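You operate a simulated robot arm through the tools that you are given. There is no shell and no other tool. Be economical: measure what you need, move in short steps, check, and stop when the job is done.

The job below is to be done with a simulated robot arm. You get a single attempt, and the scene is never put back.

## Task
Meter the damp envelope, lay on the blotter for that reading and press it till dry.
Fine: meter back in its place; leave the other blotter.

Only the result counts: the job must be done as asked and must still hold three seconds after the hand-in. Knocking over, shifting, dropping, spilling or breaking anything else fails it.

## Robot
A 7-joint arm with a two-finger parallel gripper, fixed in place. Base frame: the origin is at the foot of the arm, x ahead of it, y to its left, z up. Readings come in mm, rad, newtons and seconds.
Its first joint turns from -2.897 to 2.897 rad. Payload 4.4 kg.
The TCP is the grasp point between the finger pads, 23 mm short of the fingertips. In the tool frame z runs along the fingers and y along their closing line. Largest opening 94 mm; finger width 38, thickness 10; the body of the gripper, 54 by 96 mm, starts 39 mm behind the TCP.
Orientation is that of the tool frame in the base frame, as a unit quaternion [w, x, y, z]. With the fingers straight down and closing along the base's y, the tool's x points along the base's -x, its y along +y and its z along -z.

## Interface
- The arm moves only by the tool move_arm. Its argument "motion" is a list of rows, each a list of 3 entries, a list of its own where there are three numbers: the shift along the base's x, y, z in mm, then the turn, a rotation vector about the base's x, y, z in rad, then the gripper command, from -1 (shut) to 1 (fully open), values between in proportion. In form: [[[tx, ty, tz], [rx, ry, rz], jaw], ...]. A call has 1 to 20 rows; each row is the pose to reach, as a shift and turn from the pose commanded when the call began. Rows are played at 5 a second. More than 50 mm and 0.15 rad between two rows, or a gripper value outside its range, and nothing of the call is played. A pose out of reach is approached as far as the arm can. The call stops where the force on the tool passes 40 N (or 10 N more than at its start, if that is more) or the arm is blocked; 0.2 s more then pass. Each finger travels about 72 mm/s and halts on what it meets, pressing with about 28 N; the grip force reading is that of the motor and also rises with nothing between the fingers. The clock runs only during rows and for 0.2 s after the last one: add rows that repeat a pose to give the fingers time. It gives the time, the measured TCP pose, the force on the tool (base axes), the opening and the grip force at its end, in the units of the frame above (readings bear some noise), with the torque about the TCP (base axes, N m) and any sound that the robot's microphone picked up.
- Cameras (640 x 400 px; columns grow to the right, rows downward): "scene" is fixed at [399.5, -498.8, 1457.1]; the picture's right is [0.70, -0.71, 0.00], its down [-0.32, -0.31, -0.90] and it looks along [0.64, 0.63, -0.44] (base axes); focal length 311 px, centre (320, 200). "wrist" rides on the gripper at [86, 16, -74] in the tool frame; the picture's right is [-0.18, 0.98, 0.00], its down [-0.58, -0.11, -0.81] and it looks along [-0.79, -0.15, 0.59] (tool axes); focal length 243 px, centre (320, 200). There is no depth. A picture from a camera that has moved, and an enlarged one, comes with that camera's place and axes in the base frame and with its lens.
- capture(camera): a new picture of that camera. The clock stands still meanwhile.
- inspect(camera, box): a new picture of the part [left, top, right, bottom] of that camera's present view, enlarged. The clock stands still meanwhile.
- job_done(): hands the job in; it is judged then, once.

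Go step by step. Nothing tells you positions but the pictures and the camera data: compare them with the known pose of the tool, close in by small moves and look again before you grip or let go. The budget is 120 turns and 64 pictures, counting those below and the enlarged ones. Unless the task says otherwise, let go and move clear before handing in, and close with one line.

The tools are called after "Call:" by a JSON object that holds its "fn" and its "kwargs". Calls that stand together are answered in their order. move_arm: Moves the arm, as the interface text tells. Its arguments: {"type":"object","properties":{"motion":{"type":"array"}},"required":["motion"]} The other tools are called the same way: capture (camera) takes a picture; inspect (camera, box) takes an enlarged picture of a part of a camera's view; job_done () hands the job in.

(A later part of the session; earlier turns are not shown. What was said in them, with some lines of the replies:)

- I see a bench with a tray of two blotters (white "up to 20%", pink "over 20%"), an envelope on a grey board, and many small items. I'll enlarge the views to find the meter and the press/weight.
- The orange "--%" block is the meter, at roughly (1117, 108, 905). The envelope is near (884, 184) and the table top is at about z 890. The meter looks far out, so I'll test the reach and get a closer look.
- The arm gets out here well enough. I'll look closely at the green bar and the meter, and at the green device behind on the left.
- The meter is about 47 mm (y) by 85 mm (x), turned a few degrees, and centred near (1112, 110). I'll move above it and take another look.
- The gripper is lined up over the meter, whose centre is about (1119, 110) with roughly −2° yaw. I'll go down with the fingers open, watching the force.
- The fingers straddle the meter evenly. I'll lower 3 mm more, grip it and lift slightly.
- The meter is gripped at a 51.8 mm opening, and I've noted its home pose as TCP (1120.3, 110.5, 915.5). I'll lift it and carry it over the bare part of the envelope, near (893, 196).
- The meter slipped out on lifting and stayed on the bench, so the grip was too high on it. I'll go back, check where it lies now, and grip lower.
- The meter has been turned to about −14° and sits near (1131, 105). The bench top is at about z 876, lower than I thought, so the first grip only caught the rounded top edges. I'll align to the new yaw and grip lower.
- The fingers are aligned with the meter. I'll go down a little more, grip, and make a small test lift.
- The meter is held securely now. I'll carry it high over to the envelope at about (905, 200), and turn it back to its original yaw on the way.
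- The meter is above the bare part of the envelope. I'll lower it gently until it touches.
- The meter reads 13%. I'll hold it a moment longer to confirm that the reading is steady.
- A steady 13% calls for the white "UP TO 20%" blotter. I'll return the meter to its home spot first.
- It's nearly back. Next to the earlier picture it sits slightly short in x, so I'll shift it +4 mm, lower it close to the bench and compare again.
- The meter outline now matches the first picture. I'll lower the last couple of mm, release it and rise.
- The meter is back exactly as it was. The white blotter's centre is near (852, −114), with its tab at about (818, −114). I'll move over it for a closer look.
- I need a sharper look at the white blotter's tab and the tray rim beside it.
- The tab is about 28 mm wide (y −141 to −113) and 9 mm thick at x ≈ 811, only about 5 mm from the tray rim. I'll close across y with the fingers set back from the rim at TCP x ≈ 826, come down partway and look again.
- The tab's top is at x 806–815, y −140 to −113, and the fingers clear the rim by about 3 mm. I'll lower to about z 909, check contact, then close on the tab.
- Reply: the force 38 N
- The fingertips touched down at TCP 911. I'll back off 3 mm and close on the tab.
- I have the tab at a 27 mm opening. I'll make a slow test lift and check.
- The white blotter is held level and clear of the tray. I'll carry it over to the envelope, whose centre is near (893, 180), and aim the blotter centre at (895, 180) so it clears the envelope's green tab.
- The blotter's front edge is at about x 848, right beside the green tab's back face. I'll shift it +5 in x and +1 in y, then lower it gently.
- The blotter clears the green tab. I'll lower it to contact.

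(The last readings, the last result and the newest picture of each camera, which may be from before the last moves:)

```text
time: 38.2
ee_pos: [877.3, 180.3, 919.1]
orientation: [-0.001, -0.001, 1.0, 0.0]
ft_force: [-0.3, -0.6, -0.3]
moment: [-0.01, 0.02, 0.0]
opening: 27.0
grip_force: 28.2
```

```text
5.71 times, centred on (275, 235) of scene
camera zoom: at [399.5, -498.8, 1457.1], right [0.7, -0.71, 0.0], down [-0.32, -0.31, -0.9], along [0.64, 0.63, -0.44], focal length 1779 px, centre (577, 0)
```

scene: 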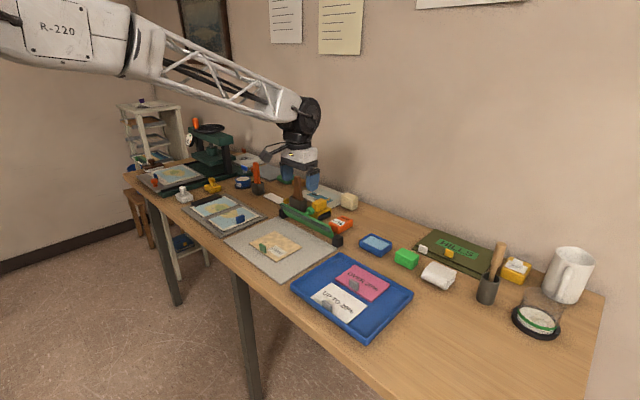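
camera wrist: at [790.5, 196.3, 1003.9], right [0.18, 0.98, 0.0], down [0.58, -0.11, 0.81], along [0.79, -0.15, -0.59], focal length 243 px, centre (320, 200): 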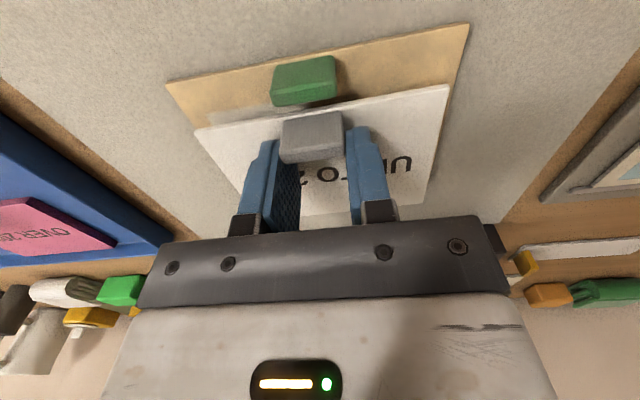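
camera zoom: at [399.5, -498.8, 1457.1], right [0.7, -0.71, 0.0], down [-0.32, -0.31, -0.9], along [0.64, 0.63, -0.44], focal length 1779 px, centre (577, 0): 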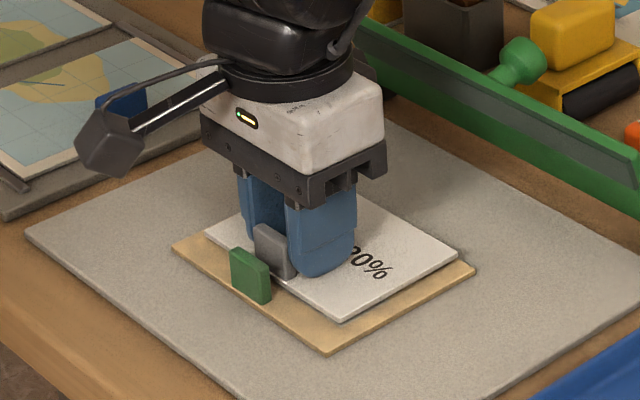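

It's almost touching, and slightly too far back. I'll shift −3 mm in x and lower until contact.

Call:
{"fn": "move_arm", "kwargs": {"motion": [[[-3, 0, 0], [0, 0, 0], -1], [[-4, 0, -1], [0, 0, 0], -1], [[-4, 0, -2], [0, 0, 0], -1], [[-4, 0, -3], [0, 0, 0], -1], [[-4, 0, -3], [0, 0, 0], -1]]}}

```text
time: 39.4
ee_pos: [871.6, 181.7, 917.2]
orientation: [0.001, -0.001, 1.0, 0.0]
ft_force: [-0.4, 0.9, 9.4]
moment: [-0.01, -0.01, 0.02]
opening: 27.1
grip_force: 28.0
```

It's in contact at 9 N. I'll release the tab and rise, then check the placement.

Call:
{"fn": "move_arm", "kwargs": {"motion": [[[0, 0, 0], [0, 0, 0], -0.2], [[0, 0, 0], [0, 0, 0], 0], [[0, 0, 1], [0, 0, 0], 0], [[0, 0, 20], [0, 0, 0], 0], [[0, 0, 50], [0, 0, 0], 0], [[0, 0, 80], [0, 0, 0], 0], [[0, 0, 80], [0, 0, 0], 0]]}}

Call:
{"fn": "capture", "kwargs": {"camera": "wrist"}}

Call:
{"fn": "inspect", "kwargs": {"camera": "scene", "box": [230, 200, 320, 270]}}

```text
time: 41.0
ee_pos: [872.8, 180.3, 995.0]
orientation: [0.001, -0.001, 1.0, 0.0]
ft_force: [-0.9, 0.4, 0.2]
moment: [0.02, 0.01, 0.02]
opening: 46.9
grip_force: 0.1
```

```text
20 pictures are left
camera wrist: at [786.7, 195.5, 1069.2], right [0.18, 0.98, 0.0], down [0.58, -0.11, 0.81], along [0.79, -0.15, -0.59], focal length 243 px, centre (320, 200)
```

wrist: 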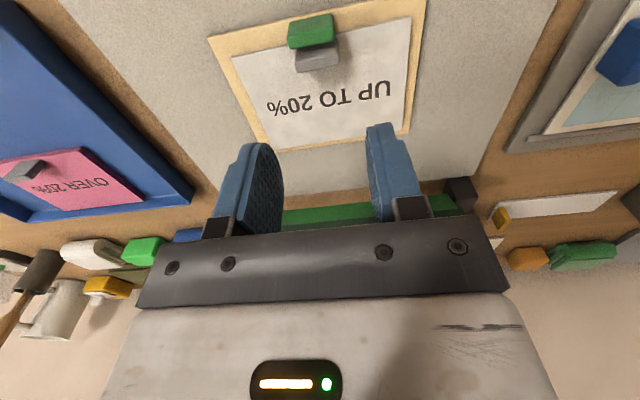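

```text
5.71 times, centred on (275, 235) of scene
camera zoom: at [399.5, -498.8, 1457.1], right [0.7, -0.71, 0.0], down [-0.32, -0.31, -0.9], along [0.64, 0.63, -0.44], focal length 1779 px, centre (577, 0)
```

zoom: 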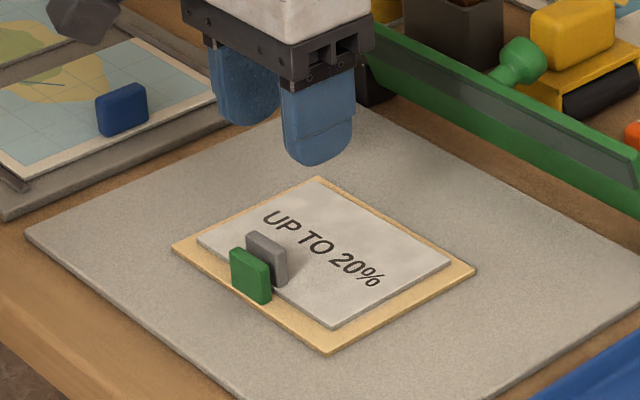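

The blotter is on well, nearly centred and clear of the tab. Next I'll shut the fingers and press down on its middle at about (904, 181).

Call:
{"fn": "move_arm", "kwargs": {"motion": [[[15, 0, -5], [0, 0, 0], -1], [[30, 0, -20], [0, 0, 0], -1], [[30, 0, -45], [0, 0, 0], -1], [[30, 0, -65], [0, 0, 0], -1], [[30, 0, -73], [0, 0, 0], -1], [[30, 0, -76], [0, 0, 0], -1], [[30, 0, -78], [0, 0, 0], -1], [[30, 0, -78], [0, 0, 0], -1]]}}

```text
time: 42.8
ee_pos: [902.2, 181.3, 917.5]
orientation: [-0.001, 0.0, 1.0, 0.0]
ft_force: [-0.3, 0.1, 0.4]
moment: [-0.01, 0.0, 0.0]
opening: 0.2
grip_force: 28.9
```

Nothing touched yet at TCP 917.5. I'll step down gently to find contact.

Call:
{"fn": "move_arm", "kwargs": {"motion": [[[0, 0, -1], [0, 0, 0], -1], [[0, 0, -2], [0, 0, 0], -1], [[0, 0, -3], [0, 0, 0], -1], [[0, 0, -4], [0, 0, 0], -1], [[0, 0, -4], [0, 0, 0], -1]]}}

```text
time: 44.0
ee_pos: [903.2, 182.4, 916.2]
orientation: [0.002, -0.001, 1.0, 0.0]
ft_force: [-0.3, -1.6, 28.5]
moment: [-0.02, 0.21, 0.0]
opening: 0.0
grip_force: 28.2
```

Now pressing at 28 N. I'll hold for about 4 s and check the blotter.

Call:
{"fn": "move_arm", "kwargs": {"motion": [[[0, 0, 0], [0, 0, 0], -1], [[0, 0, 0], [0, 0, 0], -1], [[0, 0, 0], [0, 0, 0], -1], [[0, 0, 0], [0, 0, 0], -1], [[0, 0, 0], [0, 0, 0], -1], [[0, 0, 0], [0, 0, 0], -1], [[0, 0, 0], [0, 0, 0], -1], [[0, 0, 0], [0, 0, 0], -1], [[0, 0, 0], [0, 0, 0], -1], [[0, 0, 0], [0, 0, 0], -1], [[0, 0, 0], [0, 0, 0], -1], [[0, 0, 0], [0, 0, 0], -1], [[0, 0, 0], [0, 0, 0], -1], [[0, 0, 0], [0, 0, 0], -1], [[0, 0, 0], [0, 0, 0], -1], [[0, 0, 0], [0, 0, 0], -1], [[0, 0, 0], [0, 0, 0], -1], [[0, 0, 0], [0, 0, 0], -1], [[0, 0, 0], [0, 0, 0], -1], [[0, 0, 0], [0, 0, 0], -1]]}}

Call:
{"fn": "inspect", "kwargs": {"camera": "scene", "box": [230, 200, 320, 270]}}

```text
time: 45.0
ee_pos: [902.6, 183.1, 916.8]
orientation: [0.002, -0.001, 1.0, 0.0]
ft_force: [-0.7, 0.0, 10.5]
moment: [-0.01, 0.09, -0.02]
opening: 0.0
grip_force: 28.1
stopped in row 4: the force on the tool passed its limit at 41 N (the readings are from after the stop); the commanded pose is now the measured one
```

```text
5.71 times, centred on (275, 235) of scene
camera zoom: at [399.5, -498.8, 1457.1], right [0.7, -0.71, 0.0], down [-0.32, -0.31, -0.9], along [0.64, 0.63, -0.44], focal length 1779 px, centre (577, 0)
```

zoom: 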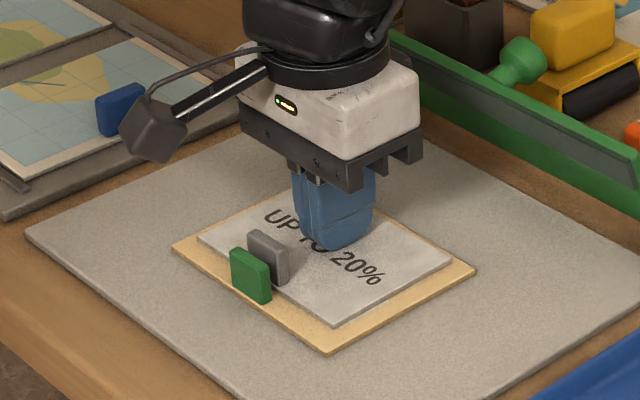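

The force crept up to the limit and the call stopped, leaving 10 N. I'll hold from this lighter pose, which should creep up less.

Call:
{"fn": "move_arm", "kwargs": {"motion": [[[0, 0, -0.3], [0, 0, 0], -1], [[0, 0, -0.3], [0, 0, 0], -1], [[0, 0, -0.3], [0, 0, 0], -1], [[0, 0, -0.3], [0, 0, 0], -1], [[0, 0, -0.3], [0, 0, 0], -1], [[0, 0, -0.3], [0, 0, 0], -1], [[0, 0, -0.3], [0, 0, 0], -1], [[0, 0, -0.3], [0, 0, 0], -1], [[0, 0, -0.3], [0, 0, 0], -1], [[0, 0, -0.3], [0, 0, 0], -1], [[0, 0, -0.3], [0, 0, 0], -1], [[0, 0, -0.3], [0, 0, 0], -1], [[0, 0, -0.3], [0, 0, 0], -1], [[0, 0, -0.3], [0, 0, 0], -1], [[0, 0, -0.3], [0, 0, 0], -1]]}}

Call:
{"fn": "inspect", "kwargs": {"camera": "scene", "box": [230, 200, 320, 270]}}

```text
time: 48.1
ee_pos: [903.0, 181.6, 916.5]
orientation: [0.002, -0.001, 1.0, 0.0]
ft_force: [-0.2, -0.2, 23.8]
moment: [-0.01, 0.13, -0.04]
opening: 0.1
grip_force: 28.0
```

```text
5.71 times, centred on (275, 235) of scene
camera zoom: at [399.5, -498.8, 1457.1], right [0.7, -0.71, 0.0], down [-0.32, -0.31, -0.9], along [0.64, 0.63, -0.44], focal length 1779 px, centre (577, 0)
```

zoom: 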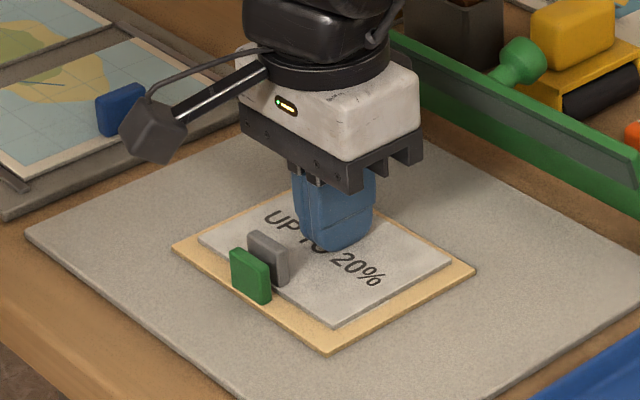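

I'm holding at 24 N, and the envelope's visible margins have lost their damp mottling. I'll keep pressing for a good while longer to make sure.

Call:
{"fn": "move_arm", "kwargs": {"motion": [[[0, 0, 0], [0, 0, 0], -1], [[0, 0, 0], [0, 0, 0], -1], [[0, 0, 0], [0, 0, 0], -1], [[0, 0, 0], [0, 0, 0], -1], [[0, 0, 0], [0, 0, 0], -1], [[0, 0, 0], [0, 0, 0], -1], [[0, 0, 0], [0, 0, 0], -1], [[0, 0, 0], [0, 0, 0], -1], [[0, 0, 0], [0, 0, 0], -1], [[0, 0, 0], [0, 0, 0], -1], [[0, 0, 0], [0, 0, 0], -1], [[0, 0, 0], [0, 0, 0], -1], [[0, 0, 0], [0, 0, 0], -1], [[0, 0, 0], [0, 0, 0], -1], [[0, 0, 0], [0, 0, 0], -1], [[0, 0, 0], [0, 0, 0], -1], [[0, 0, 0], [0, 0, 0], -1], [[0, 0, 0], [0, 0, 0], -1], [[0, 0, 0], [0, 0, 0], -1], [[0, 0, 0], [0, 0, 0], -1]]}}

Call:
{"fn": "inspect", "kwargs": {"camera": "scene", "box": [230, 200, 320, 270]}}

```text
time: 52.4
ee_pos: [902.7, 182.7, 916.2]
orientation: [0.002, -0.001, 1.0, 0.0]
ft_force: [0.6, 0.0, 26.2]
moment: [-0.03, 0.13, 0.03]
opening: 0.1
grip_force: 28.2
```

```text
5.71 times, centred on (275, 235) of scene
camera zoom: at [399.5, -498.8, 1457.1], right [0.7, -0.71, 0.0], down [-0.32, -0.31, -0.9], along [0.64, 0.63, -0.44], focal length 1779 px, centre (577, 0)
```

zoom: 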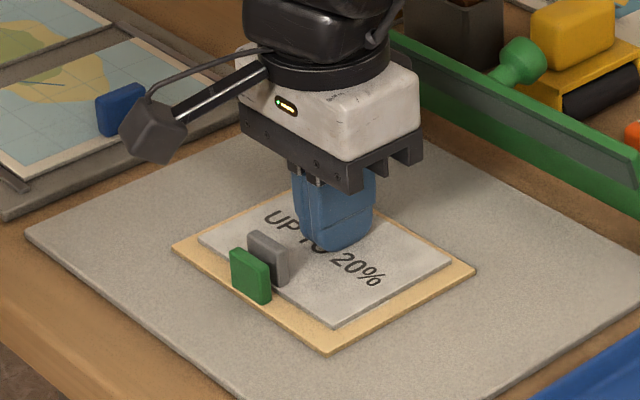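

The look hasn't changed since about 45 s, which suggests it has finished. I'll press one more round for margin, then lift clear.

Call:
{"fn": "move_arm", "kwargs": {"motion": [[[0, 0, 0], [0, 0, 0], -1], [[0, 0, 0], [0, 0, 0], -1], [[0, 0, 0], [0, 0, 0], -1], [[0, 0, 0], [0, 0, 0], -1], [[0, 0, 0], [0, 0, 0], -1], [[0, 0, 0], [0, 0, 0], -1], [[0, 0, 0], [0, 0, 0], -1], [[0, 0, 0], [0, 0, 0], -1], [[0, 0, 0], [0, 0, 0], -1], [[0, 0, 0], [0, 0, 0], -1], [[0, 0, 0], [0, 0, 0], -1], [[0, 0, 0], [0, 0, 0], -1], [[0, 0, 0], [0, 0, 0], -1], [[0, 0, 0], [0, 0, 0], -1], [[0, 0, 0], [0, 0, 0], -1], [[0, 0, 0], [0, 0, 0], -1], [[0, 0, 0], [0, 0, 0], -1], [[0, 0, 0], [0, 0, 0], -1], [[0, 0, 0], [0, 0, 0], -1], [[0, 0, 0], [0, 0, 0], -1]]}}

Call:
{"fn": "move_arm", "kwargs": {"motion": [[[0, 0, 10], [0, 0, 0], -1], [[0, 0, 40], [0, 0, 0], -1], [[0, 0, 80], [0, 0, 0], -1], [[-30, 0, 120], [0, 0, 0], -1], [[-70, 0, 150], [0, 0, 0], -1], [[-110, 0, 180], [0, 0, 0], -1], [[-110, 0, 180], [0, 0, 0], -1]]}}

Call:
{"fn": "capture", "kwargs": {"camera": "wrist"}}

Call:
{"fn": "inspect", "kwargs": {"camera": "scene", "box": [220, 180, 420, 305]}}

```text
time: 56.5
ee_pos: [903.1, 182.0, 915.6]
orientation: [0.001, -0.001, 1.0, 0.0]
ft_force: [0.3, -0.3, 25.1]
moment: [-0.01, 0.17, 0.03]
opening: 0.1
grip_force: 27.9
```

```text
time: 58.1
ee_pos: [789.6, 183.9, 1097.6]
orientation: [0.001, -0.002, 1.0, 0.0]
ft_force: [-0.8, -0.5, 0.2]
moment: [0.01, -0.02, -0.02]
opening: 0.0
grip_force: 28.4
```

```text
15 pictures are left
camera wrist: at [703.9, 200.1, 1169.2], right [0.18, 0.98, 0.0], down [0.58, -0.11, 0.81], along [0.79, -0.15, -0.59], focal length 243 px, centre (320, 200)
```

wrist: 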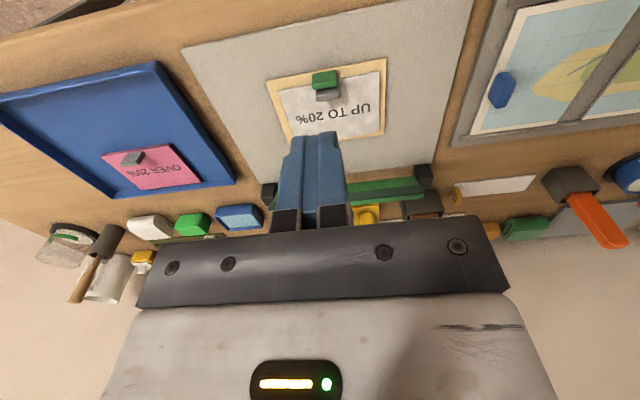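

```text
3.20 times, centred on (320, 242) of scene
camera zoom: at [399.5, -498.8, 1457.1], right [0.7, -0.71, 0.0], down [-0.32, -0.31, -0.9], along [0.64, 0.63, -0.44], focal length 996 px, centre (320, 64)
```

zoom: 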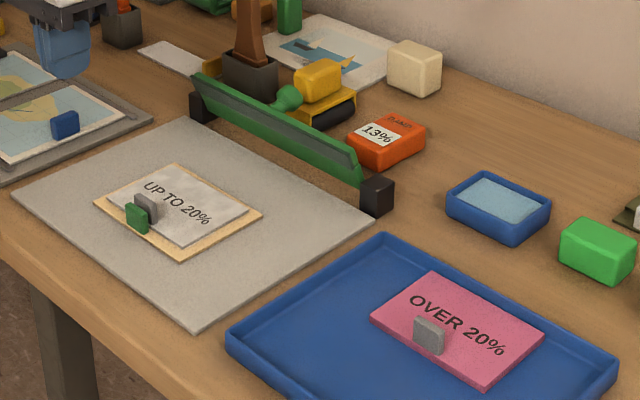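

The white blotter lies on the envelope, which now looks dry. The meter is back in its place, the pink blotter is untouched and the arm is clear.

Call:
{"fn": "job_done", "kwargs": {}}

```text
The job is handed in.
```

The envelope read 13%, so I laid on the "UP TO 20%" blotter and pressed it until the damp marks on the envelope's visible edges were gone; I did not re-meter it. The meter slipped from the grip and turned on the first lift, but it is back where it started, and the "OVER 20%" blotter was not touched.
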